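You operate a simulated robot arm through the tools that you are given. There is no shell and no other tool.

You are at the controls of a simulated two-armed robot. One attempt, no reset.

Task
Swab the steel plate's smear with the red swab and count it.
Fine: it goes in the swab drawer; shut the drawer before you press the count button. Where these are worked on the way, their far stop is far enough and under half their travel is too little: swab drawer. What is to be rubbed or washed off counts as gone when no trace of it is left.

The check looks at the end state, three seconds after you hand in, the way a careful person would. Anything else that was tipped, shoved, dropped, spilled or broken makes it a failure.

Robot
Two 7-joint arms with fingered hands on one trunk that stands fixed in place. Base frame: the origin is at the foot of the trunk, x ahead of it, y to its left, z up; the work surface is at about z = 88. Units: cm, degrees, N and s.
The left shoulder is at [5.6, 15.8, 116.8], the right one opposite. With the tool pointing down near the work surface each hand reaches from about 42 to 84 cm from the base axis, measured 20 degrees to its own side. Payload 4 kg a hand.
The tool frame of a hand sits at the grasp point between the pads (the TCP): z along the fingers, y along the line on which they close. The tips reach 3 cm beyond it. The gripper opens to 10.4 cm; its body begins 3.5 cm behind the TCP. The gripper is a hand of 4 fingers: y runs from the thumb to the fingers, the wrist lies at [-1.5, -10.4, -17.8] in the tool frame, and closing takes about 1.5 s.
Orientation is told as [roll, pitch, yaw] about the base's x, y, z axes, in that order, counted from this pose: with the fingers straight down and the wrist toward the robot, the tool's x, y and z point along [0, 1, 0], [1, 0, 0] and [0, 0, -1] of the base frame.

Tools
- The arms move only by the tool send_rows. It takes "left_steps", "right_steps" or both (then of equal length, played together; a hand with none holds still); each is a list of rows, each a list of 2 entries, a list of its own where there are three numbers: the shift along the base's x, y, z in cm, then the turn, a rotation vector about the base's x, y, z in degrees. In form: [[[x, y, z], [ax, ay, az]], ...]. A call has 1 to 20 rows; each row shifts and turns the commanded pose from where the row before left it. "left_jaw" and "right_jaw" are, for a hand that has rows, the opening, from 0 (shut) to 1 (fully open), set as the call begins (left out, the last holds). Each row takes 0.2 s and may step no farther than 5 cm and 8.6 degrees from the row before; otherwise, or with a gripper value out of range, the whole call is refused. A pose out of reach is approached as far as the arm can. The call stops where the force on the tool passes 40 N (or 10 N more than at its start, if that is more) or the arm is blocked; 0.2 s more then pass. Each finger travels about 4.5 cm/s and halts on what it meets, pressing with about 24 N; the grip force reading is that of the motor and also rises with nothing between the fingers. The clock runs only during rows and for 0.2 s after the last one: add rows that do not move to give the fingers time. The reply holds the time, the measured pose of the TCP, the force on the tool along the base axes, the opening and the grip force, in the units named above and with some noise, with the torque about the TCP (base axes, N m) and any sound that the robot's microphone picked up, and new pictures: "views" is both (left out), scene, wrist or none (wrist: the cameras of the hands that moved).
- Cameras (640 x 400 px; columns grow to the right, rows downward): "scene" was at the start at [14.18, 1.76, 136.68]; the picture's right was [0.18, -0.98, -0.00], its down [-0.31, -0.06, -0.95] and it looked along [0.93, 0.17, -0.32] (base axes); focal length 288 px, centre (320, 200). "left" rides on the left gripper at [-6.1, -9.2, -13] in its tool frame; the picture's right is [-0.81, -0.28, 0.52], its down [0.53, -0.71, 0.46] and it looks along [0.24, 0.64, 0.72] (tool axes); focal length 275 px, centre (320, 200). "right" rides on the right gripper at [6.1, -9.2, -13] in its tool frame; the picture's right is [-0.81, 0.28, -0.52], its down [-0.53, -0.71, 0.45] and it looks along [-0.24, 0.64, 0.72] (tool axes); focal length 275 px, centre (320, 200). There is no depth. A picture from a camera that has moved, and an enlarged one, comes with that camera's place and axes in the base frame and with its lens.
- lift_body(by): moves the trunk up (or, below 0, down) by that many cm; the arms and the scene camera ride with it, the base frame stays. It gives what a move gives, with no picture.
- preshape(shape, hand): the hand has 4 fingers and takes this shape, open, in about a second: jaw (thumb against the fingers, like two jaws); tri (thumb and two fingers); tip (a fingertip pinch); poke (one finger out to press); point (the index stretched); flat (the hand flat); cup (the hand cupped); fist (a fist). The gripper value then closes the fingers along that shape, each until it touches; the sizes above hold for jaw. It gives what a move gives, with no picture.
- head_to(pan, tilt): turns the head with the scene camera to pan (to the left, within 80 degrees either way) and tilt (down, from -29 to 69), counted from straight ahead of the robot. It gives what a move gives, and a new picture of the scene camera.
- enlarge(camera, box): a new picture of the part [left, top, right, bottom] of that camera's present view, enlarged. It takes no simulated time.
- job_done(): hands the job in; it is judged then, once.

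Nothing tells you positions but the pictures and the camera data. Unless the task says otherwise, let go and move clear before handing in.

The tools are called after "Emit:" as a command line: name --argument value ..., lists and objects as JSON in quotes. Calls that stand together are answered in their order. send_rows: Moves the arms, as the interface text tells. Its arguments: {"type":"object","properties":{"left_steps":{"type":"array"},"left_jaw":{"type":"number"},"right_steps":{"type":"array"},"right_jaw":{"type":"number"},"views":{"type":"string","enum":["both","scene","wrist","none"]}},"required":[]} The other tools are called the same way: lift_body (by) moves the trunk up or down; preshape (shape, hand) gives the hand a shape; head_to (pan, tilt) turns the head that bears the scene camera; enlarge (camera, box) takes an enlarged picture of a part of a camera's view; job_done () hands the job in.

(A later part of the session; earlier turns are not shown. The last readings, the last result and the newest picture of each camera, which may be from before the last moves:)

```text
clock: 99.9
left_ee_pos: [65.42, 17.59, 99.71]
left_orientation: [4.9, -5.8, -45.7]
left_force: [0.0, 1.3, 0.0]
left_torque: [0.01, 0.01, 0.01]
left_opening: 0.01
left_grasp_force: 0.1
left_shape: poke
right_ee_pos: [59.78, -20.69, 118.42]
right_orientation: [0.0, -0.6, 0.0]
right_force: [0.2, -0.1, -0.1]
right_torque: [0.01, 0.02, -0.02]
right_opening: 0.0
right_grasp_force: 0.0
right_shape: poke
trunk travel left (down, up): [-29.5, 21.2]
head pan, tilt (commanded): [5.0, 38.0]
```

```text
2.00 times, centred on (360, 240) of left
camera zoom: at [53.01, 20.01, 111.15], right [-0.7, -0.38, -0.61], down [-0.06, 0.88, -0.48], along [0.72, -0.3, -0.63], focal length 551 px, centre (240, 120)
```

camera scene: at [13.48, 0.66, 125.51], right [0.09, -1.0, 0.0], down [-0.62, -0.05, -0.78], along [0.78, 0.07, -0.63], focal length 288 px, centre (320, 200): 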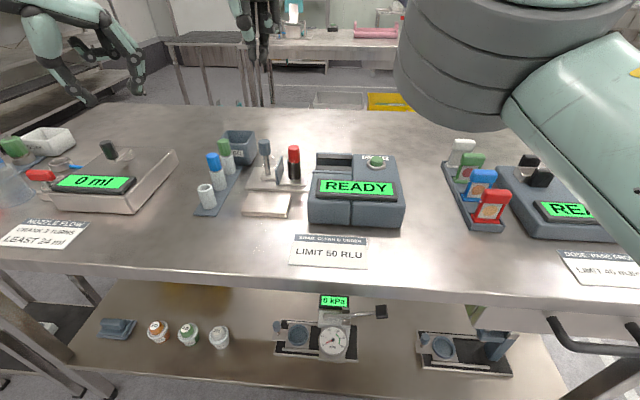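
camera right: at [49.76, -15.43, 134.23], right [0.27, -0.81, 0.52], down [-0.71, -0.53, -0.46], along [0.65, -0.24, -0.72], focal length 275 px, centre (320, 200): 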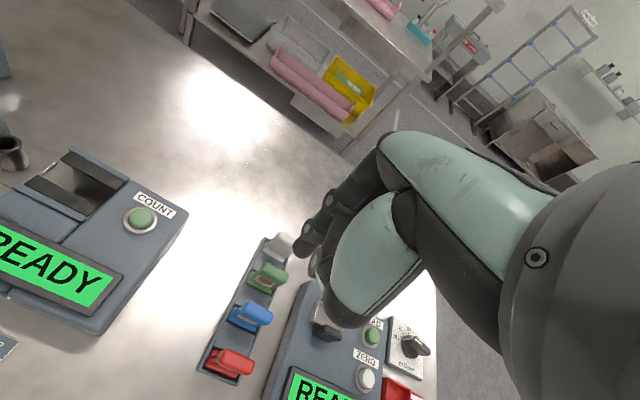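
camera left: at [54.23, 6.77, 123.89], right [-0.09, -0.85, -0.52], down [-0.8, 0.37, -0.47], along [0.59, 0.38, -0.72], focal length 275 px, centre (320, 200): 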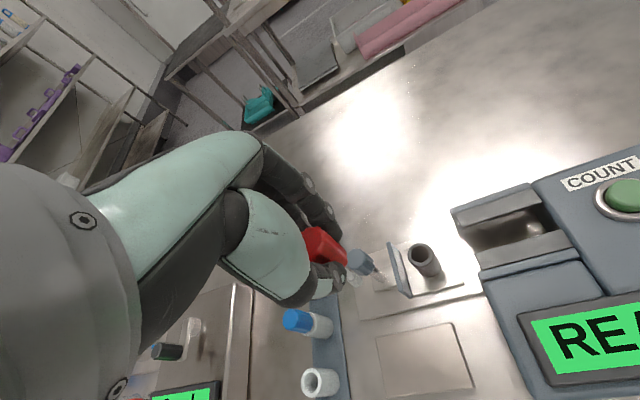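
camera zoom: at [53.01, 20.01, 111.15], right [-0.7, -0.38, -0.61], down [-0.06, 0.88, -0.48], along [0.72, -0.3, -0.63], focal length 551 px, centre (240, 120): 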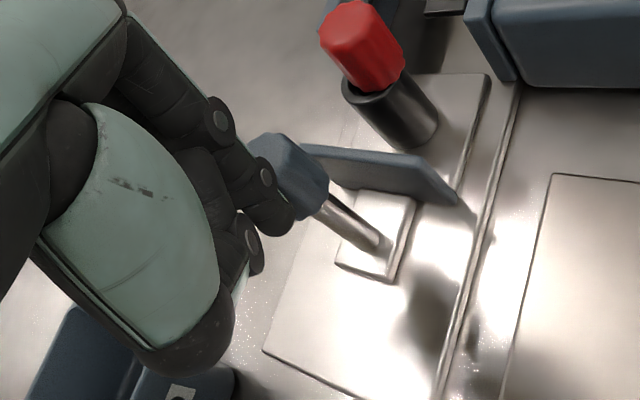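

The drawer is sliding in with the swab upright. I'll continue slowly.

Emit:
send_rows --left_steps '[[[0, -0.4, 0], [0, 0, 0]], [[0, -0.4, 0], [0, 0, 0]], [[0, -0.4, 0], [0, 0, 0]], [[0, -0.4, 0], [0, 0, 0]], [[0, -0.4, 0], [0, 0, 0]], [[0, -0.4, 0], [0, 0, 0]], [[0, 0, 0], [0, 0, 0]]]' --views "none"

Emit:
enlarge --camera "scene" --box '[240, 90, 350, 190]'

Emit:
enlarge --camera "right" --box '[0, 80, 160, 220]'

```text
clock: 101.5
left_ee_pos: [65.32, 15.21, 99.56]
left_orientation: [4.9, -5.8, -45.7]
left_force: [0.6, 0.3, 0.3]
left_torque: [0.04, 0.0, 0.03]
left_opening: 0.01
left_grasp_force: 0.0
left_shape: poke
right_ee_pos: [59.6, -20.74, 118.39]
right_orientation: [-0.1, -0.7, -0.1]
right_force: [-0.3, 0.1, -0.4]
right_torque: [-0.03, 0.02, 0.0]
right_opening: 0.0
right_grasp_force: 0.1
right_shape: poke
trunk travel left (down, up): [-29.5, 21.2]
head pan, tilt (commanded): [5.0, 38.0]
```

```text
4.00 times, centred on (295, 140) of scene
camera zoom: at [13.45, 0.83, 125.51], right [0.09, -1.0, 0.0], down [-0.62, -0.05, -0.78], along [0.78, 0.07, -0.63], focal length 1152 px, centre (420, 440)
```

zoom: 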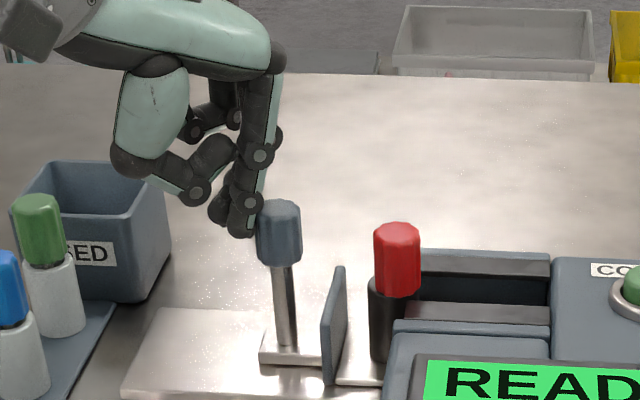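

```text
2.86 times, centred on (80, 150) of right
camera zoom: at [50.4, -14.58, 131.32], right [0.27, -0.81, 0.52], down [-0.71, -0.53, -0.46], along [0.65, -0.24, -0.72], focal length 786 px, centre (1006, 343)
```

zoom: 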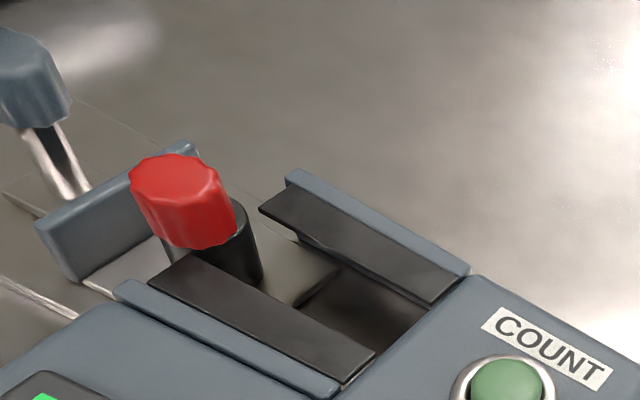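

The cup is about to enter the slot. I'll advance in smaller steps and watch that the cap clears the rails.

Emit:
send_rows --left_steps '[[[0, -0.3, 0], [0, 0, 0]], [[0, -0.3, 0], [0, 0, 0]], [[0, -0.3, 0], [0, 0, 0]], [[0, -0.3, 0], [0, 0, 0]], [[0, 0, 0], [0, 0, 0]]]' --views "none"

Emit:
enlarge --camera "scene" --box '[260, 100, 350, 190]'

Emit:
enlarge --camera "right" --box '[0, 80, 160, 220]'

```text
clock: 102.7
left_ee_pos: [65.49, 13.92, 99.65]
left_orientation: [4.8, -5.8, -45.7]
left_force: [-1.0, 1.1, 1.0]
left_torque: [0.03, -0.01, -0.01]
left_opening: 0.02
left_grasp_force: 0.1
left_shape: poke
right_ee_pos: [59.62, -20.8, 118.51]
right_orientation: [-0.1, -0.7, 0.0]
right_force: [-0.2, 0.1, 0.9]
right_torque: [0.03, 0.0, -0.01]
right_opening: 0.0
right_grasp_force: 0.0
right_shape: poke
trunk travel left (down, up): [-29.5, 21.2]
head pan, tilt (commanded): [5.0, 38.0]
```

```text
4.44 times, centred on (305, 145) of scene
camera zoom: at [13.45, 0.83, 125.51], right [0.09, -1.0, 0.0], down [-0.62, -0.05, -0.78], along [0.78, 0.07, -0.63], focal length 1280 px, centre (387, 444)
```

zoom: 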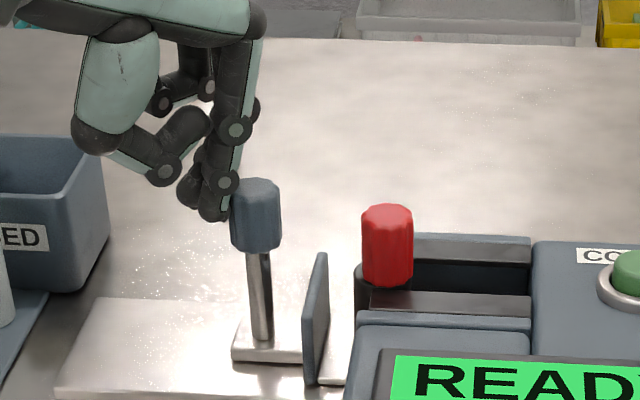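

```text
2.86 times, centred on (80, 150) of right
camera zoom: at [50.4, -14.58, 131.32], right [0.27, -0.81, 0.52], down [-0.71, -0.53, -0.46], along [0.65, -0.24, -0.72], focal length 786 px, centre (1006, 343)
```

zoom: 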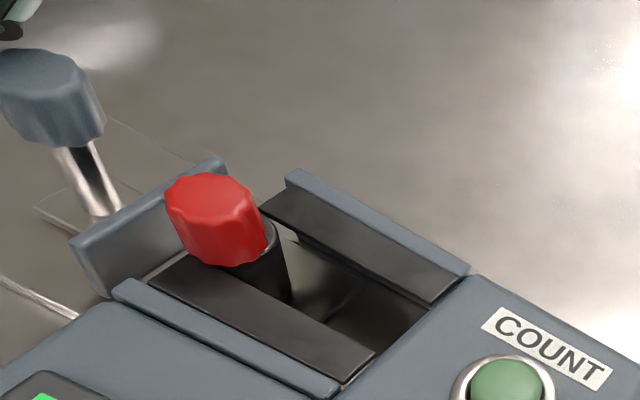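

The cap passes over the near rail without any force. I'll continue.

Emit:
send_rows --left_steps '[[[0, -0.3, 0], [0, 0, 0]], [[0, -0.3, 0], [0, 0, 0]], [[0, -0.3, 0], [0, 0, 0]], [[0, -0.3, 0], [0, 0, 0]], [[0, -0.3, 0], [0, 0, 0]], [[0, 0, 0], [0, 0, 0]]]' --views "none"

Emit:
enlarge --camera "scene" --box '[260, 100, 350, 190]'

Emit:
enlarge --camera "right" --box '[0, 80, 160, 220]'

```text
clock: 104.1
left_ee_pos: [65.34, 12.47, 99.57]
left_orientation: [4.8, -5.7, -45.7]
left_force: [-0.5, 0.8, 0.0]
left_torque: [0.02, 0.03, -0.01]
left_opening: 0.0
left_grasp_force: 0.1
left_shape: poke
right_ee_pos: [59.77, -20.86, 118.35]
right_orientation: [-0.1, -0.7, 0.0]
right_force: [0.0, 0.3, 0.5]
right_torque: [-0.02, -0.02, -0.01]
right_opening: 0.02
right_grasp_force: 0.1
right_shape: poke
trunk travel left (down, up): [-29.5, 21.2]
head pan, tilt (commanded): [5.0, 38.0]
```

```text
4.44 times, centred on (305, 145) of scene
camera zoom: at [13.46, 0.82, 125.51], right [0.09, -1.0, 0.0], down [-0.62, -0.05, -0.78], along [0.78, 0.07, -0.63], focal length 1280 px, centre (387, 444)
```

zoom: 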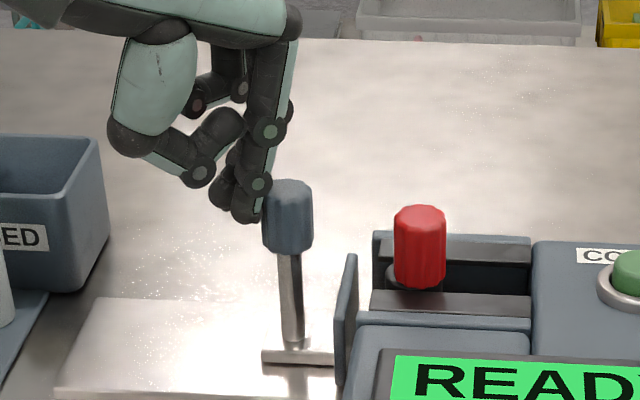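

```text
2.86 times, centred on (80, 150) of right
camera zoom: at [50.41, -14.59, 131.31], right [0.27, -0.81, 0.52], down [-0.71, -0.53, -0.46], along [0.65, -0.24, -0.72], focal length 786 px, centre (1006, 343)
```

zoom: 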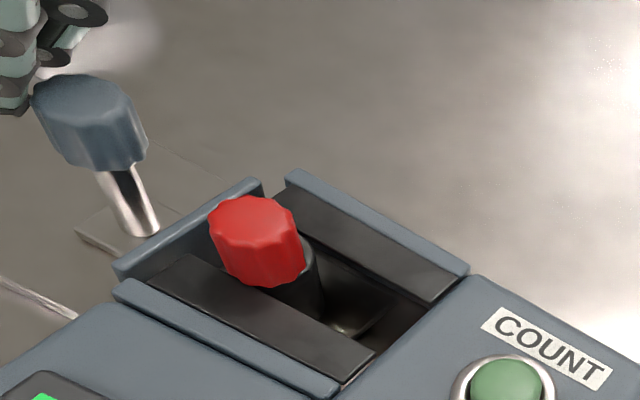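

About 1.4 cm remains. I'll push most of it, then check the force for the closed stop.

Emit:
send_rows --left_steps '[[[0, -0.3, 0], [0, 0, 0]], [[0, -0.3, 0], [0, 0, 0]], [[0, -0.3, 0], [0, 0, 0]], [[0, -0.2, 0], [0, 0, 0]], [[0, -0.15, 0], [0, 0, 0]], [[0, 0, 0], [0, 0, 0]]]' --views "none"

Emit:
enlarge --camera "scene" --box '[260, 100, 350, 190]'

Emit:
enlarge --camera "right" --box '[0, 80, 160, 220]'

```text
clock: 105.5
left_ee_pos: [65.35, 11.29, 99.74]
left_orientation: [4.9, -5.7, -45.7]
left_force: [0.5, 0.3, -0.1]
left_torque: [0.01, 0.01, -0.01]
left_opening: 0.0
left_grasp_force: 0.1
left_shape: poke
right_ee_pos: [59.8, -20.81, 118.47]
right_orientation: [-0.1, -0.7, 0.0]
right_force: [0.1, 0.2, -0.1]
right_torque: [0.02, -0.01, 0.01]
right_opening: 0.0
right_grasp_force: 0.0
right_shape: poke
trunk travel left (down, up): [-29.5, 21.2]
head pan, tilt (commanded): [5.0, 38.0]
```

```text
4.44 times, centred on (305, 145) of scene
camera zoom: at [13.47, 0.81, 125.51], right [0.09, -1.0, 0.0], down [-0.62, -0.05, -0.78], along [0.78, 0.07, -0.63], focal length 1280 px, centre (387, 444)
```

zoom: 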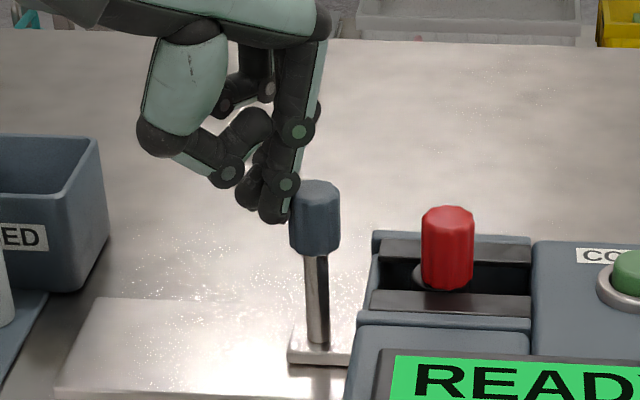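

```text
2.86 times, centred on (80, 150) of right
camera zoom: at [50.42, -14.6, 131.31], right [0.27, -0.81, 0.52], down [-0.71, -0.53, -0.46], along [0.65, -0.24, -0.72], focal length 786 px, centre (1006, 343)
```

zoom: 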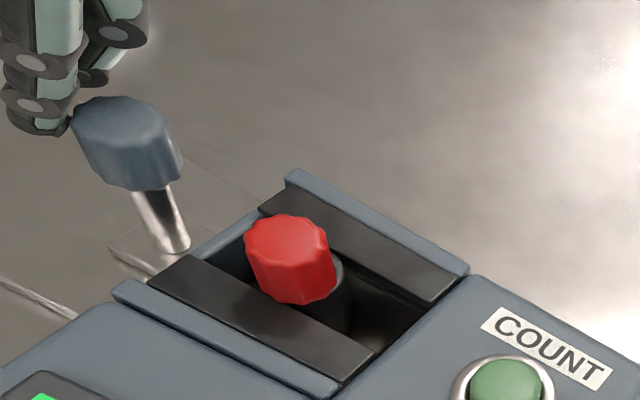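

The panel looks flush. I'll add small pushes until I feel the closed stop.

Emit:
send_rows --left_steps '[[[0, -0.15, 0], [0, 0, 0]], [[0, -0.15, 0], [0, 0, 0]], [[0, 0, 0], [0, 0, 0]]]' --views "none"

Emit:
enlarge --camera "scene" --box '[260, 100, 350, 190]'

Emit:
enlarge --camera "right" --box '[0, 80, 160, 220]'

```text
clock: 106.3
left_ee_pos: [65.42, 10.98, 99.7]
left_orientation: [5.0, -5.8, -45.7]
left_force: [-0.1, 0.0, -0.8]
left_torque: [0.01, 0.0, 0.01]
left_opening: 0.0
left_grasp_force: 0.1
left_shape: poke
right_ee_pos: [59.66, -20.76, 118.4]
right_orientation: [-0.2, -0.7, 0.0]
right_force: [0.4, -0.6, 0.3]
right_torque: [0.03, 0.01, 0.01]
right_opening: 0.0
right_grasp_force: 0.1
right_shape: poke
trunk travel left (down, up): [-29.5, 21.2]
head pan, tilt (commanded): [5.0, 38.0]
```

```text
4.44 times, centred on (305, 145) of scene
camera zoom: at [13.47, 0.81, 125.51], right [0.09, -1.0, 0.0], down [-0.62, -0.05, -0.78], along [0.78, 0.07, -0.63], focal length 1280 px, centre (387, 444)
```

zoom: 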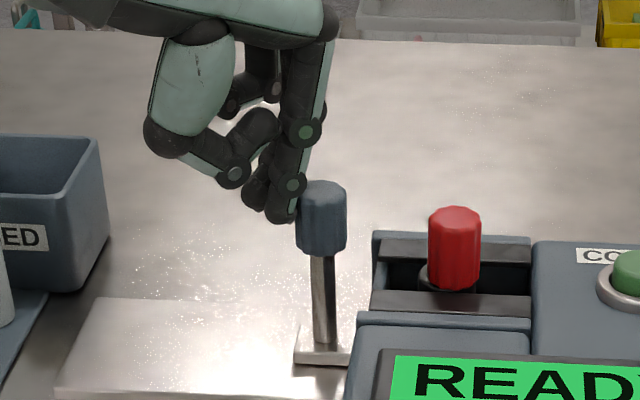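

```text
2.86 times, centred on (80, 150) of right
camera zoom: at [50.41, -14.6, 131.31], right [0.27, -0.81, 0.52], down [-0.71, -0.53, -0.46], along [0.65, -0.24, -0.72], focal length 786 px, centre (1006, 343)
```

zoom: 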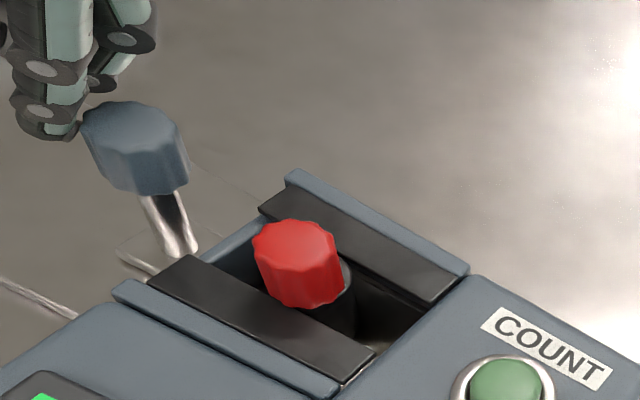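

It's still moving freely, so I'm not at the stop yet. A few more small steps.

Emit:
send_rows --left_steps '[[[0, -0.15, 0], [0, 0, 0]], [[0, -0.15, 0], [0, 0, 0]], [[0, 0, 0], [0, 0, 0]]]' --views "none"

Emit:
enlarge --camera "scene" --box '[260, 100, 350, 190]'

Emit:
enlarge --camera "right" --box '[0, 80, 160, 220]'

```text
clock: 107.1
left_ee_pos: [65.15, 10.72, 99.6]
left_orientation: [4.9, -5.8, -45.7]
left_force: [-0.4, 3.4, 1.4]
left_torque: [0.11, 0.03, -0.05]
left_opening: 0.01
left_grasp_force: 0.0
left_shape: poke
right_ee_pos: [59.76, -20.74, 118.46]
right_orientation: [-0.2, -0.7, -0.1]
right_force: [0.4, 0.5, -0.7]
right_torque: [-0.01, -0.02, -0.01]
right_opening: 0.02
right_grasp_force: 0.1
right_shape: poke
trunk travel left (down, up): [-29.5, 21.2]
head pan, tilt (commanded): [5.0, 38.0]
```

```text
4.44 times, centred on (305, 145) of scene
camera zoom: at [13.44, 0.86, 125.51], right [0.09, -1.0, 0.0], down [-0.62, -0.05, -0.78], along [0.78, 0.07, -0.63], focal length 1280 px, centre (387, 444)
```

zoom: 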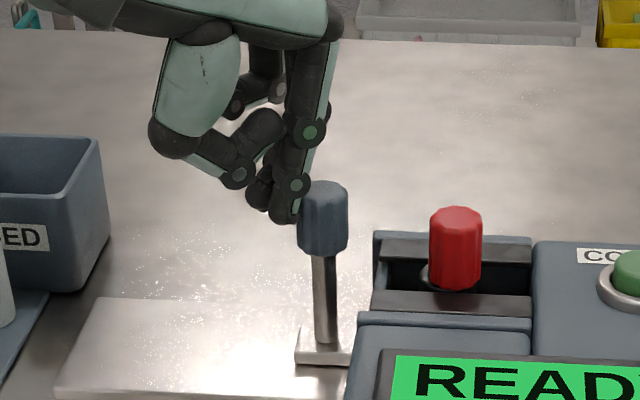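

```text
2.86 times, centred on (80, 150) of right
camera zoom: at [50.39, -14.55, 131.33], right [0.27, -0.81, 0.52], down [-0.71, -0.53, -0.46], along [0.65, -0.24, -0.72], focal length 786 px, centre (1006, 343)
```

zoom: 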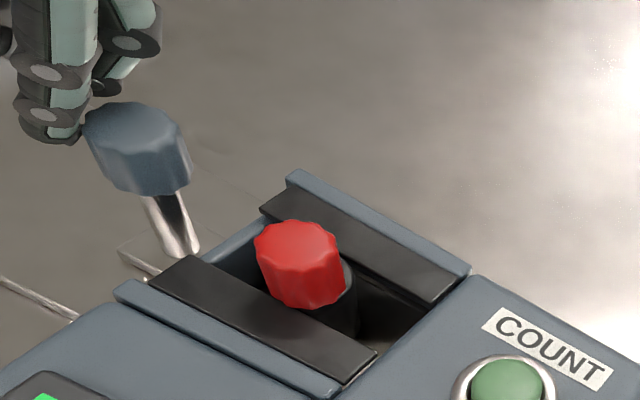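

The stop is felt at 3.4 N and the drawer no longer moves, so it's shut. I'll give one tiny extra press to seat it, then back off and lift the left hand away.

Emit:
send_rows --left_steps '[[[0, -0.15, 0], [0, 0, 0]], [[0, 0, 0], [0, 0, 0]]]' --views "none"

Emit:
send_rows --left_steps '[[[0, 0.5, 0], [0, 0, 0]], [[0, 0.6, 0], [0, 0, 0]], [[0, 0.8, 0.5], [0, 0, 0]], [[-0.5, 1.0, 3.0], [0, 0, 0]], [[-1.0, 1.0, 4.0], [0, 0, 0]], [[-2.0, 2.5, 3.0], [0, 0, 0]], [[-2.5, 3.5, 1.0], [0, 0, 0]], [[-2.5, 3.5, 0], [0, 0, 0]], [[-2.5, 3.5, 0], [0, 0, 0]], [[-2.5, 3.5, 0], [0, 0, 0]], [[0, 0, 0], [0, 0, 0]]]' --views "scene"

Emit:
enlarge --camera "scene" --box '[250, 110, 410, 230]'

Emit:
enlarge --camera "right" --box '[0, 80, 200, 260]'

```text
clock: 107.7
left_ee_pos: [65.28, 10.78, 99.71]
left_orientation: [5.0, -5.8, -45.7]
left_force: [-0.9, 6.5, 1.5]
left_torque: [0.11, 0.03, 0.0]
left_opening: 0.0
left_grasp_force: 0.0
left_shape: poke
right_ee_pos: [59.7, -20.68, 118.54]
right_orientation: [-0.1, -0.8, 0.0]
right_force: [-0.4, 0.1, -0.5]
right_torque: [0.01, 0.0, 0.01]
right_opening: 0.0
right_grasp_force: 0.1
right_shape: poke
trunk travel left (down, up): [-29.5, 21.2]
head pan, tilt (commanded): [5.0, 38.0]
```

```text
clock: 110.1
left_ee_pos: [52.03, 30.73, 110.95]
left_orientation: [4.9, -5.7, -45.7]
left_force: [-0.1, 0.3, -0.5]
left_torque: [0.02, -0.01, 0.0]
left_opening: 0.0
left_grasp_force: 0.1
left_shape: poke
right_ee_pos: [59.86, -20.9, 118.37]
right_orientation: [0.0, -0.6, 0.0]
right_force: [-0.4, 0.3, -0.1]
right_torque: [0.03, 0.01, 0.0]
right_opening: 0.03
right_grasp_force: 0.0
right_shape: poke
trunk travel left (down, up): [-29.5, 21.2]
head pan, tilt (commanded): [5.0, 38.0]
camera scene: at [13.54, 0.72, 125.5], right [0.09, -1.0, 0.0], down [-0.62, -0.05, -0.78], along [0.78, 0.07, -0.63], focal length 288 px, centre (320, 200)
```

scene: 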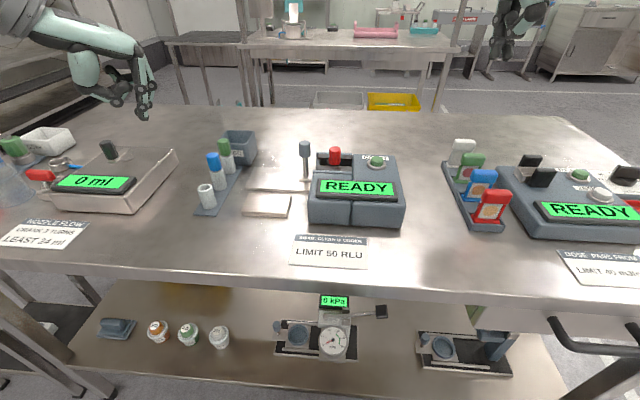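

```text
3.33 times, centred on (330, 170) of scene
camera zoom: at [13.54, 0.72, 125.5], right [0.09, -1.0, 0.0], down [-0.62, -0.05, -0.78], along [0.78, 0.07, -0.63], focal length 960 px, centre (287, 300)
```

zoom: 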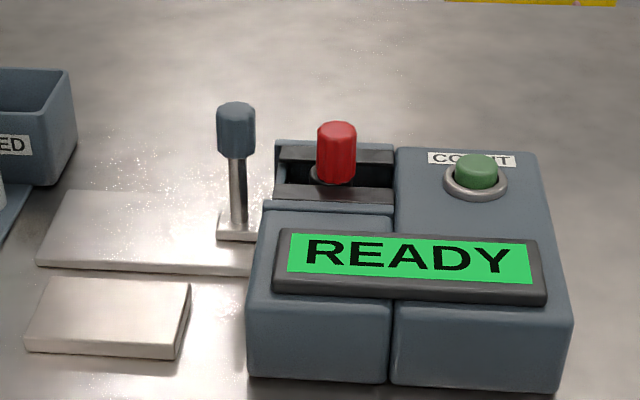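

```text
2.22 times, centred on (100, 170) of right
camera zoom: at [50.52, -14.7, 131.26], right [0.27, -0.81, 0.52], down [-0.71, -0.53, -0.46], along [0.65, -0.24, -0.72], focal length 612 px, centre (809, 267)
```

zoom: 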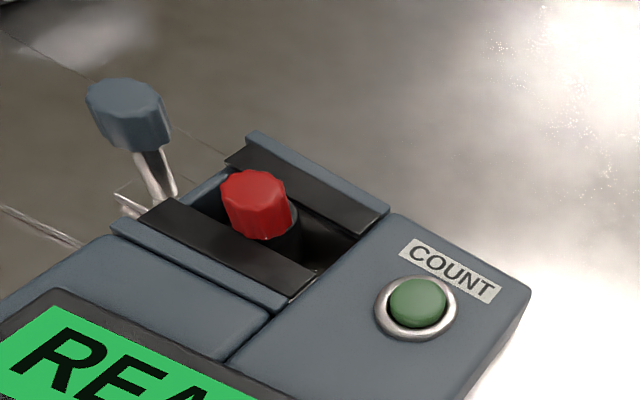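

The drawer is shut with the red swab standing in it, and the plate is still clean. I'll bring the right poke finger above the COUNT button at about (64.7, -6.4).

Emit:
send_rows --right_steps '[[[0.87, 2.35, -1.5], [0, 0, 0]], [[0.87, 2.35, -2.0], [0, 0, 0]], [[0.87, 2.35, -2.4], [0, 0, 0]], [[0.87, 2.35, -2.4], [0, 0, 0]], [[0.87, 2.35, -2.4], [0, 0, 0]], [[0.87, 2.35, -2.4], [0, 0, 0]], [[0, 0, 0], [0, 0, 0]]]' --views "none"

Emit:
enlarge --camera "scene" --box '[300, 80, 440, 220]'

Emit:
enlarge --camera "right" --box '[180, 120, 420, 340]'

```text
clock: 111.7
left_ee_pos: [51.72, 30.81, 111.15]
left_orientation: [5.1, -5.7, -45.7]
left_force: [-0.1, -0.4, -0.3]
left_torque: [0.02, 0.01, -0.03]
left_opening: 0.0
left_grasp_force: 0.1
left_shape: poke
right_ee_pos: [64.99, -6.75, 105.4]
right_orientation: [0.0, -0.7, 0.0]
right_force: [0.6, -0.3, -0.4]
right_torque: [0.02, -0.02, -0.02]
right_opening: 0.0
right_grasp_force: 0.0
right_shape: poke
trunk travel left (down, up): [-29.5, 21.2]
head pan, tilt (commanded): [5.0, 38.0]
```

```text
2.86 times, centred on (370, 150) of scene
camera zoom: at [13.43, 0.75, 125.52], right [0.09, -1.0, 0.0], down [-0.62, -0.05, -0.78], along [0.78, 0.07, -0.63], focal length 823 px, centre (177, 343)
```

zoom: 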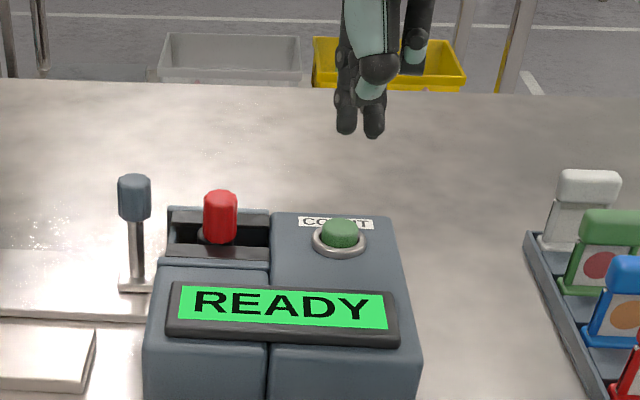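

```text
1.82 times, centred on (300, 230) of right
camera zoom: at [55.61, -0.56, 118.2], right [0.27, -0.81, 0.52], down [-0.71, -0.53, -0.46], along [0.65, -0.24, -0.72], focal length 500 px, centre (356, 146)
```

zoom: 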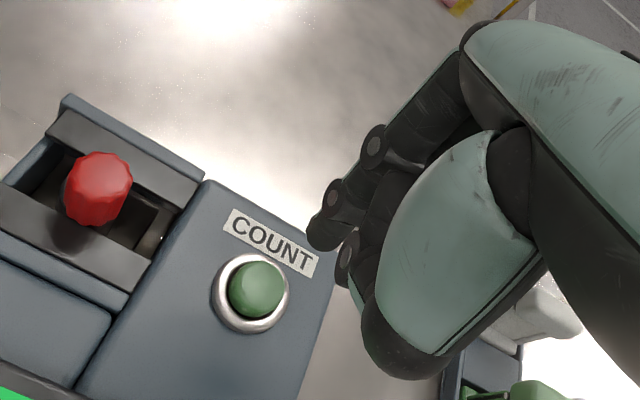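

The fingertips are nearly over the green button. I'll nudge slightly and descend to about 1 cm above it.

Emit:
send_rows --right_steps '[[[-0.2, 0.3, -1.5], [0, 0, 0]], [[0, 0, -2.0], [0, 0, 0]], [[0, 0, -1.5], [0, 0, 0]], [[0, 0, 0], [0, 0, 0]]]' --views "none"

Emit:
enlarge --camera "scene" --box '[320, 100, 420, 210]'

Emit:
enlarge --camera "right" --box '[220, 180, 360, 300]'

```text
clock: 112.7
left_ee_pos: [51.92, 30.89, 111.0]
left_orientation: [4.9, -5.8, -45.7]
left_force: [0.7, 0.0, 0.1]
left_torque: [0.02, -0.01, -0.04]
left_opening: 0.0
left_grasp_force: 0.0
left_shape: poke
right_ee_pos: [64.75, -6.39, 100.36]
right_orientation: [0.0, -0.7, 0.0]
right_force: [-0.9, 0.2, -0.4]
right_torque: [0.01, 0.02, 0.01]
right_opening: 0.0
right_grasp_force: 0.2
right_shape: poke
trunk travel left (down, up): [-29.5, 21.2]
head pan, tilt (commanded): [5.0, 38.0]
```

```text
3.64 times, centred on (370, 155) of scene
camera zoom: at [13.45, 0.81, 125.51], right [0.09, -1.0, 0.0], down [-0.62, -0.05, -0.78], along [0.78, 0.07, -0.63], focal length 1047 px, centre (138, 364)
```

zoom: 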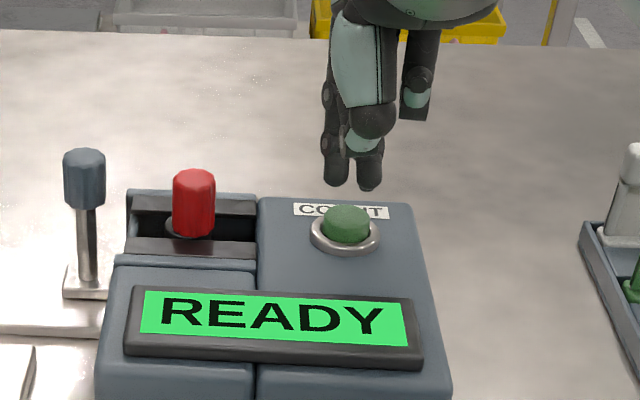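

```text
3.33 times, centred on (290, 240) of right
camera zoom: at [55.45, -0.17, 113.18], right [0.27, -0.81, 0.52], down [-0.71, -0.53, -0.46], along [0.65, -0.24, -0.72], focal length 918 px, centre (420, 67)
```

zoom: 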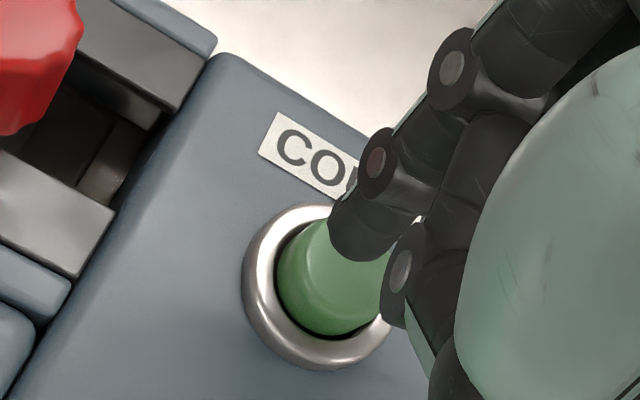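

Both fingertips are above the button. I'll descend in small steps and watch the force and display.

Emit:
send_rows --right_steps '[[[-0.2, 0, -0.5], [0, 0, 0]], [[0, 0, -0.5], [0, 0, 0]], [[0, 0, -0.3], [0, 0, 0]], [[0, 0, 0], [0, 0, 0]]]' --views "none"

Emit:
enlarge --camera "scene" --box '[320, 100, 420, 210]'

Emit:
enlarge --camera "right" --box '[220, 180, 360, 300]'

```text
clock: 113.7
left_ee_pos: [51.89, 30.97, 111.03]
left_orientation: [5.0, -5.7, -45.7]
left_force: [-0.1, -0.2, 0.6]
left_torque: [0.01, -0.01, -0.01]
left_opening: 0.0
left_grasp_force: 0.1
left_shape: poke
right_ee_pos: [64.72, -6.31, 98.98]
right_orientation: [0.0, -0.6, -0.1]
right_force: [0.2, 0.0, 0.1]
right_torque: [0.03, 0.01, -0.01]
right_opening: 0.01
right_grasp_force: 0.0
right_shape: poke
trunk travel left (down, up): [-29.5, 21.2]
head pan, tilt (commanded): [5.0, 38.0]
```

```text
3.64 times, centred on (370, 155) of scene
camera zoom: at [13.46, 0.82, 125.51], right [0.09, -1.0, 0.0], down [-0.62, -0.05, -0.78], along [0.78, 0.07, -0.63], focal length 1047 px, centre (138, 364)
```

zoom: 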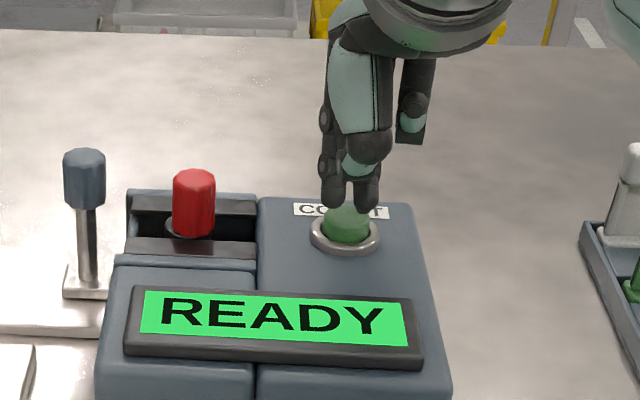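

```text
3.33 times, centred on (290, 240) of right
camera zoom: at [55.25, -0.16, 111.91], right [0.27, -0.81, 0.52], down [-0.71, -0.53, -0.46], along [0.65, -0.24, -0.72], focal length 918 px, centre (420, 67)
```

zoom: 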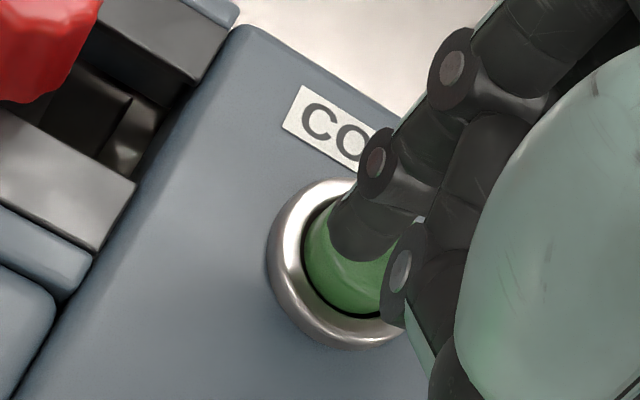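

The tips are just touching level with no force yet. I'll continue with finer steps.

Emit:
send_rows --right_steps '[[[-0.1, -0.1, -0.2], [0, 0, 0]], [[0, 0, -0.2], [0, 0, 0]], [[0, 0, 0], [0, 0, 0]]]' --views "none"

Emit:
enlarge --camera "scene" --box '[320, 130, 420, 210]'

```text
clock: 114.5
left_ee_pos: [51.9, 30.89, 111.08]
left_orientation: [4.9, -5.8, -45.7]
left_force: [-0.1, -0.4, 0.5]
left_torque: [0.0, 0.0, 0.0]
left_opening: 0.0
left_grasp_force: 0.0
left_shape: poke
right_ee_pos: [64.47, -6.39, 98.68]
right_orientation: [0.0, -0.7, 0.0]
right_force: [0.1, -0.1, -0.9]
right_torque: [0.0, 0.01, -0.02]
right_opening: 0.01
right_grasp_force: 0.0
right_shape: poke
trunk travel left (down, up): [-29.5, 21.2]
head pan, tilt (commanded): [5.0, 38.0]
```

```text
5.00 times, centred on (370, 170) of scene
camera zoom: at [13.46, 0.82, 125.51], right [0.09, -1.0, 0.0], down [-0.62, -0.05, -0.78], along [0.78, 0.07, -0.63], focal length 1440 px, centre (70, 350)
```

zoom: 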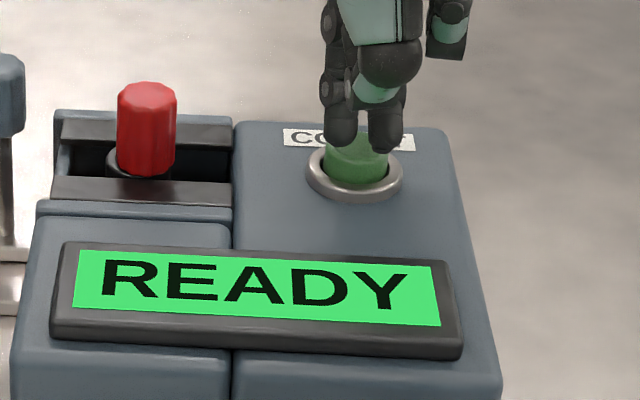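

Still no contact force. Going down a bit more.

Emit:
send_rows --right_steps '[[[0, 0, -0.2], [0, 0, 0]], [[0, 0, -0.2], [0, 0, 0]], [[0, 0, 0], [0, 0, 0]]]' --views "none"

Emit:
enlarge --camera "scene" --box '[320, 130, 420, 210]'

```text
clock: 115.3
left_ee_pos: [51.88, 30.92, 110.96]
left_orientation: [5.0, -5.9, -45.8]
left_force: [0.0, 0.3, 0.2]
left_torque: [0.03, -0.03, -0.01]
left_opening: 0.0
left_grasp_force: 0.1
left_shape: poke
right_ee_pos: [64.38, -6.46, 98.31]
right_orientation: [0.0, -0.6, 0.0]
right_force: [-0.5, 0.3, 1.3]
right_torque: [0.0, 0.0, 0.0]
right_opening: 0.01
right_grasp_force: 0.0
right_shape: poke
trunk travel left (down, up): [-29.5, 21.2]
head pan, tilt (commanded): [5.0, 38.0]
```

```text
5.00 times, centred on (370, 170) of scene
camera zoom: at [13.45, 0.82, 125.51], right [0.09, -1.0, 0.0], down [-0.62, -0.05, -0.78], along [0.78, 0.07, -0.63], focal length 1440 px, centre (70, 350)
```

zoom: 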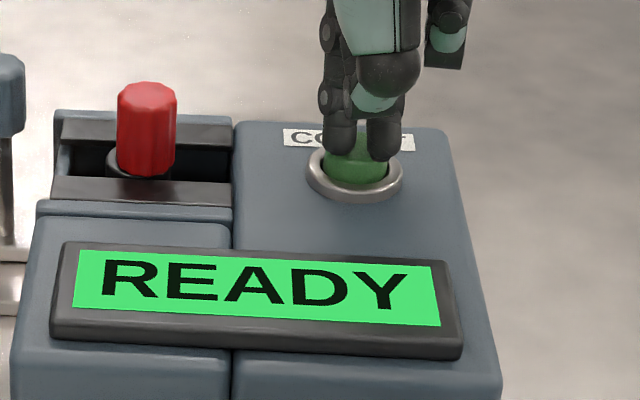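

There's a slight contact. I'll press on in small steps until the counter responds.

Emit:
send_rows --right_steps '[[[0, 0, -0.2], [0, 0, 0]], [[0, 0, -0.15], [0, 0, 0]], [[0, 0, 0], [0, 0, 0]]]' --views "none"

Emit:
enlarge --camera "scene" --box '[320, 130, 420, 210]'

```text
clock: 116.1
left_ee_pos: [51.96, 30.81, 111.02]
left_orientation: [5.0, -5.8, -45.7]
left_force: [0.1, -0.1, 0.4]
left_torque: [-0.02, 0.0, -0.01]
left_opening: 0.01
left_grasp_force: 0.1
left_shape: poke
right_ee_pos: [64.46, -6.42, 97.99]
right_orientation: [0.1, -0.7, 0.1]
right_force: [-0.6, -0.1, 1.9]
right_torque: [-0.01, -0.01, 0.02]
right_opening: 0.01
right_grasp_force: 0.1
right_shape: poke
trunk travel left (down, up): [-29.5, 21.2]
head pan, tilt (commanded): [5.0, 38.0]
```

```text
5.00 times, centred on (370, 170) of scene
camera zoom: at [13.43, 0.82, 125.51], right [0.09, -1.0, 0.0], down [-0.62, -0.05, -0.78], along [0.78, 0.07, -0.63], focal length 1440 px, centre (70, 350)
```

zoom: 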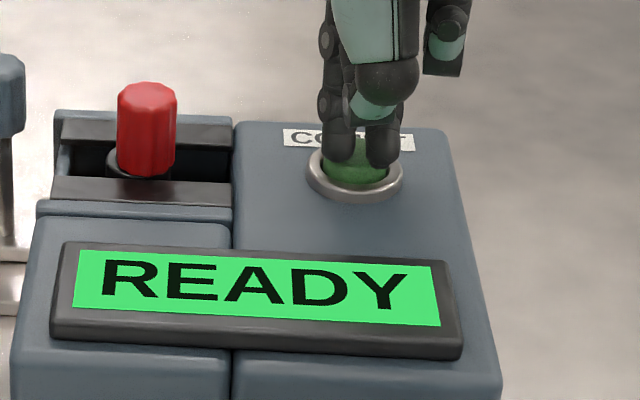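

The button is yielding with a light spring. I'll continue pressing.

Emit:
send_rows --right_steps '[[[0, 0, -0.15], [0, 0, 0]], [[0, 0, -0.15], [0, 0, 0]], [[0, 0, 0], [0, 0, 0]]]' --views "none"

Emit:
enlarge --camera "scene" --box '[320, 130, 420, 210]'

```text
clock: 116.9
left_ee_pos: [51.76, 30.8, 111.09]
left_orientation: [5.0, -5.9, -45.8]
left_force: [-0.9, 0.3, 0.0]
left_torque: [0.02, 0.03, 0.01]
left_opening: 0.02
left_grasp_force: 0.0
left_shape: poke
right_ee_pos: [64.36, -6.47, 97.55]
right_orientation: [0.0, -0.7, 0.0]
right_force: [0.7, 0.0, 3.8]
right_torque: [0.02, -0.04, 0.0]
right_opening: 0.01
right_grasp_force: 0.0
right_shape: poke
trunk travel left (down, up): [-29.5, 21.2]
head pan, tilt (commanded): [5.0, 38.0]
heard: click
```

```text
5.00 times, centred on (370, 170) of scene
camera zoom: at [13.42, 0.82, 125.51], right [0.09, -1.0, 0.0], down [-0.62, -0.05, -0.78], along [0.78, 0.07, -0.63], focal length 1440 px, centre (70, 350)
```

zoom: 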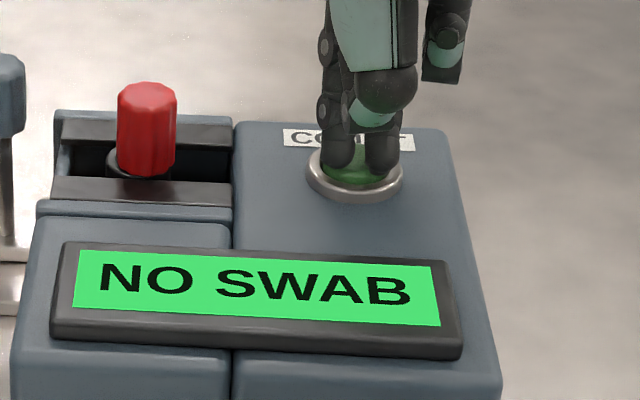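

The counter clicked but shows NO SWAB, so the swab isn't seated fully; it sits slightly off-center in the cup. I'll release the button, move the right hand up, and inspect the swab closely.

Emit:
send_rows --right_steps '[[[0, 0, 1], [0, 0, 0]], [[0, 0, 3], [0, 0, 0]], [[-1, -1, 4], [0, 0, 0]], [[-2, -2.5, 3], [0, 0, 0]], [[-1, -2.5, 1], [0, 0, 0]], [[0, 0, 0], [0, 0, 0]]]' --views "none"

Emit:
enlarge --camera "right" --box '[0, 100, 240, 320]'

Emit:
enlarge --camera "scene" --box '[310, 130, 374, 180]'

Emit:
enlarge --camera "left" --box '[340, 0, 560, 180]'

```text
clock: 118.3
left_ee_pos: [51.84, 30.95, 110.96]
left_orientation: [5.0, -5.9, -45.7]
left_force: [-0.3, 0.2, 0.1]
left_torque: [-0.06, 0.0, -0.02]
left_opening: 0.0
left_grasp_force: 0.0
left_shape: poke
right_ee_pos: [60.48, -12.28, 109.56]
right_orientation: [-0.1, -0.6, -0.1]
right_force: [0.3, 0.4, 0.5]
right_torque: [-0.01, 0.01, 0.01]
right_opening: 0.02
right_grasp_force: 0.0
right_shape: poke
trunk travel left (down, up): [-29.5, 21.2]
head pan, tilt (commanded): [5.0, 38.0]
```

```text
1.82 times, centred on (120, 210) of right
camera zoom: at [51.13, -6.2, 122.48], right [0.27, -0.81, 0.52], down [-0.71, -0.53, -0.46], along [0.65, -0.24, -0.72], focal length 500 px, centre (684, 182)
```

zoom: 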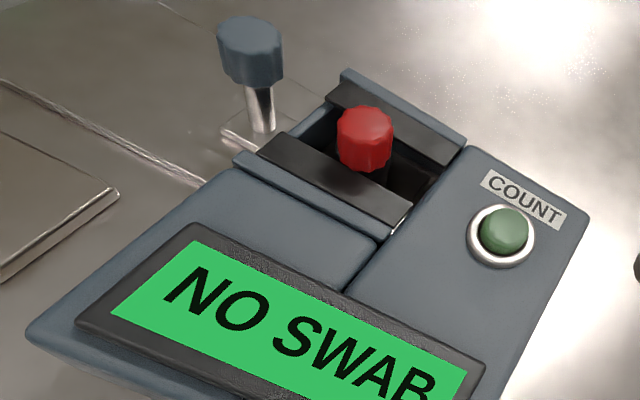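

```text
8.00 times, centred on (342, 155) of scene
camera zoom: at [13.49, 0.87, 125.5], right [0.09, -1.0, 0.0], down [-0.62, -0.05, -0.78], along [0.78, 0.07, -0.63], focal length 2304 px, centre (144, 560)
```

zoom: 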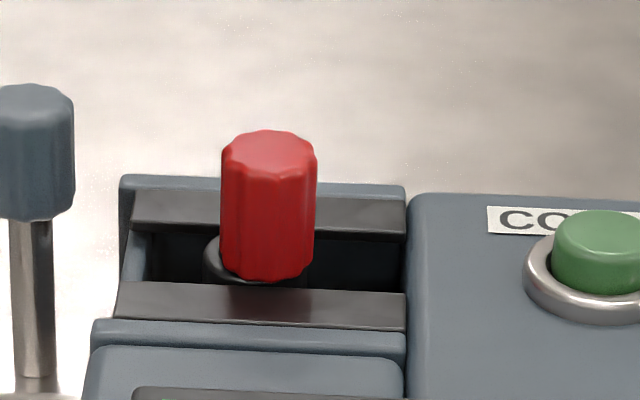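

```text
2.22 times, centred on (450, 90) of left
camera zoom: at [39.53, 33.29, 122.56], right [-0.7, -0.38, -0.61], down [-0.06, 0.88, -0.48], along [0.72, -0.3, -0.63], focal length 612 px, centre (31, 444)
```

zoom: 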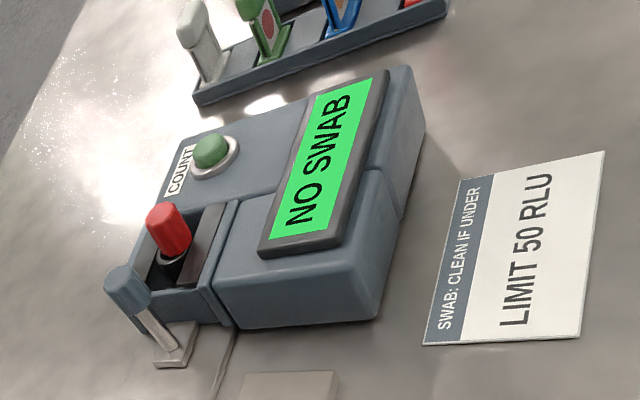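

The cap looks slightly off-center on the cup rim, toward the right. I'll zoom in strongly from all cameras to judge how it is seated.

Emit:
enlarge --camera "right" --box '[120, 150, 180, 200]'

Emit:
enlarge --camera "left" --box '[370, 60, 450, 120]'

Emit:
enlarge --camera "scene" --box '[322, 142, 350, 170]'

```text
8.00 times, centred on (150, 175) of right
camera zoom: at [51.13, -6.2, 122.48], right [0.27, -0.81, 0.52], down [-0.71, -0.53, -0.46], along [0.65, -0.24, -0.72], focal length 2202 px, centre (1680, 400)
```

zoom: 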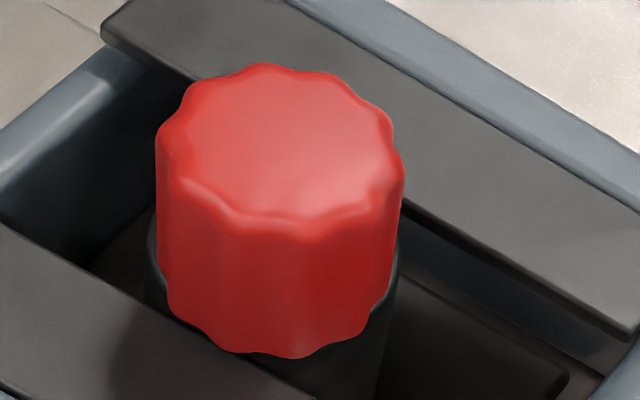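

```text
6.67 times, centred on (410, 90) of left
camera zoom: at [39.53, 33.29, 122.56], right [-0.7, -0.38, -0.61], down [-0.06, 0.88, -0.48], along [0.72, -0.3, -0.63], focal length 1835 px, centre (-280, 933)
```

zoom: 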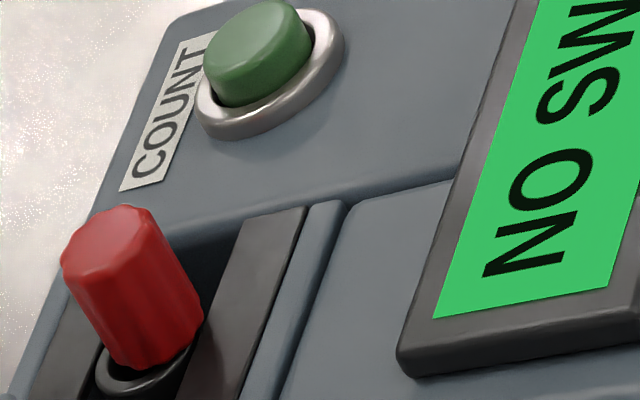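

```text
14.29 times, centred on (336, 156) of scene
camera zoom: at [13.49, 0.87, 125.5], right [0.09, -1.0, 0.0], down [-0.62, -0.05, -0.78], along [0.78, 0.07, -0.63], focal length 4115 px, centre (91, 829)
```

zoom: 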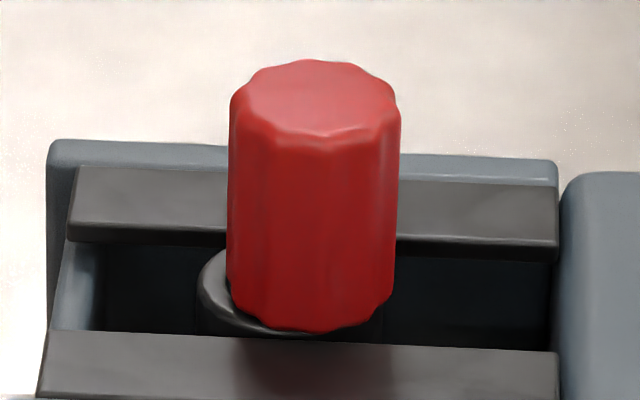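

The cap appears about 0.35 cm off-center in both x and y and slightly raised, so it isn't seated cleanly. I'll use the right hand in the three-finger shape to regrip the cap from above, center it, and press it down.

Emit:
preshape --shape "tri" --hand "right"

Emit:
send_rows --right_steps '[[[1.0, 3.0, 0], [0, 0, 0]], [[1.0, 3.0, 0], [0, 0, 0]], [[1.0, 3.0, 0], [0, 0, 0]], [[1.0, 3.0, 0], [0, 0, 0]], [[0.8, 2.65, -1.5], [0, 0, 0]], [[0, 0, -2.0], [0, 0, 0]], [[0, 0, 0], [0, 0, 0]]]' --right_jaw 0.55 --views "none"

Emit:
enlarge --camera "scene" --box '[290, 80, 390, 190]'

Emit:
enlarge --camera "right" --box '[180, 120, 400, 320]'

```text
clock: 119.2
left_ee_pos: [51.81, 30.95, 111.09]
left_orientation: [5.0, -5.8, -45.7]
left_force: [-0.2, -0.5, 0.5]
left_torque: [0.01, 0.0, 0.03]
left_opening: 0.01
left_grasp_force: 0.0
left_shape: poke
right_ee_pos: [60.35, -12.49, 109.59]
right_orientation: [0.1, -0.7, 0.0]
right_force: [-0.4, 0.2, -0.2]
right_torque: [0.02, 0.03, 0.04]
right_opening: 10.41
right_grasp_force: 0.1
right_shape: tri
trunk travel left (down, up): [-29.5, 21.2]
head pan, tilt (commanded): [5.0, 38.0]
```

```text
clock: 120.8
left_ee_pos: [51.99, 30.87, 111.12]
left_orientation: [5.0, -5.8, -45.7]
left_force: [0.2, 0.4, -0.4]
left_torque: [-0.01, 0.02, 0.0]
left_opening: 0.0
left_grasp_force: 0.1
left_shape: poke
right_ee_pos: [65.35, 2.15, 106.07]
right_orientation: [0.0, -0.6, -0.1]
right_force: [-0.7, 0.1, -0.1]
right_torque: [0.0, -0.03, 0.0]
right_opening: 5.75
right_grasp_force: 0.0
right_shape: tri
trunk travel left (down, up): [-29.5, 21.2]
head pan, tilt (commanded): [5.0, 38.0]
```

```text
3.64 times, centred on (340, 135) of scene
camera zoom: at [13.44, 0.86, 125.51], right [0.09, -1.0, 0.0], down [-0.62, -0.05, -0.78], along [0.78, 0.07, -0.63], focal length 1047 px, centre (247, 436)
```

zoom: 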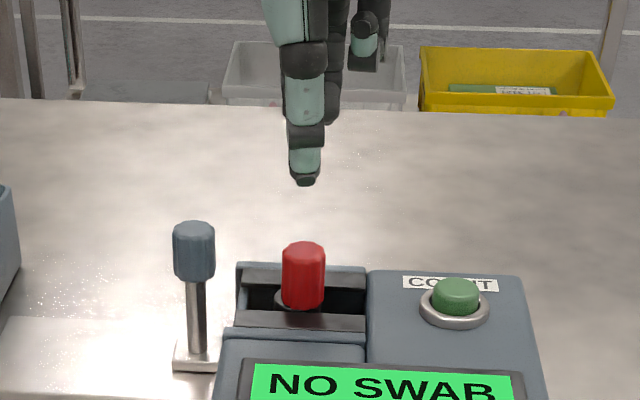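

```text
2.00 times, centred on (290, 220) of right
camera zoom: at [55.9, 8.42, 119.0], right [0.27, -0.81, 0.52], down [-0.71, -0.53, -0.46], along [0.65, -0.24, -0.72], focal length 551 px, centre (380, 160)
```

zoom: 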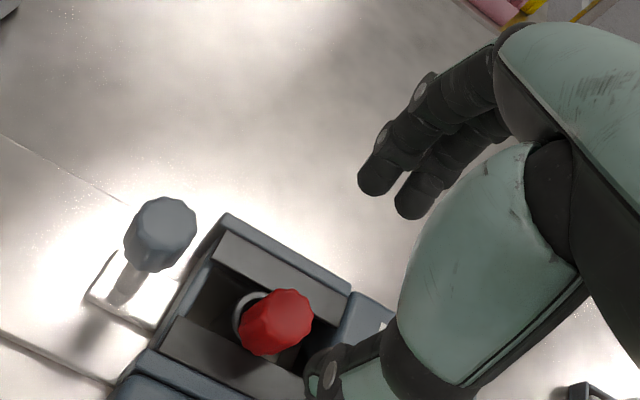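

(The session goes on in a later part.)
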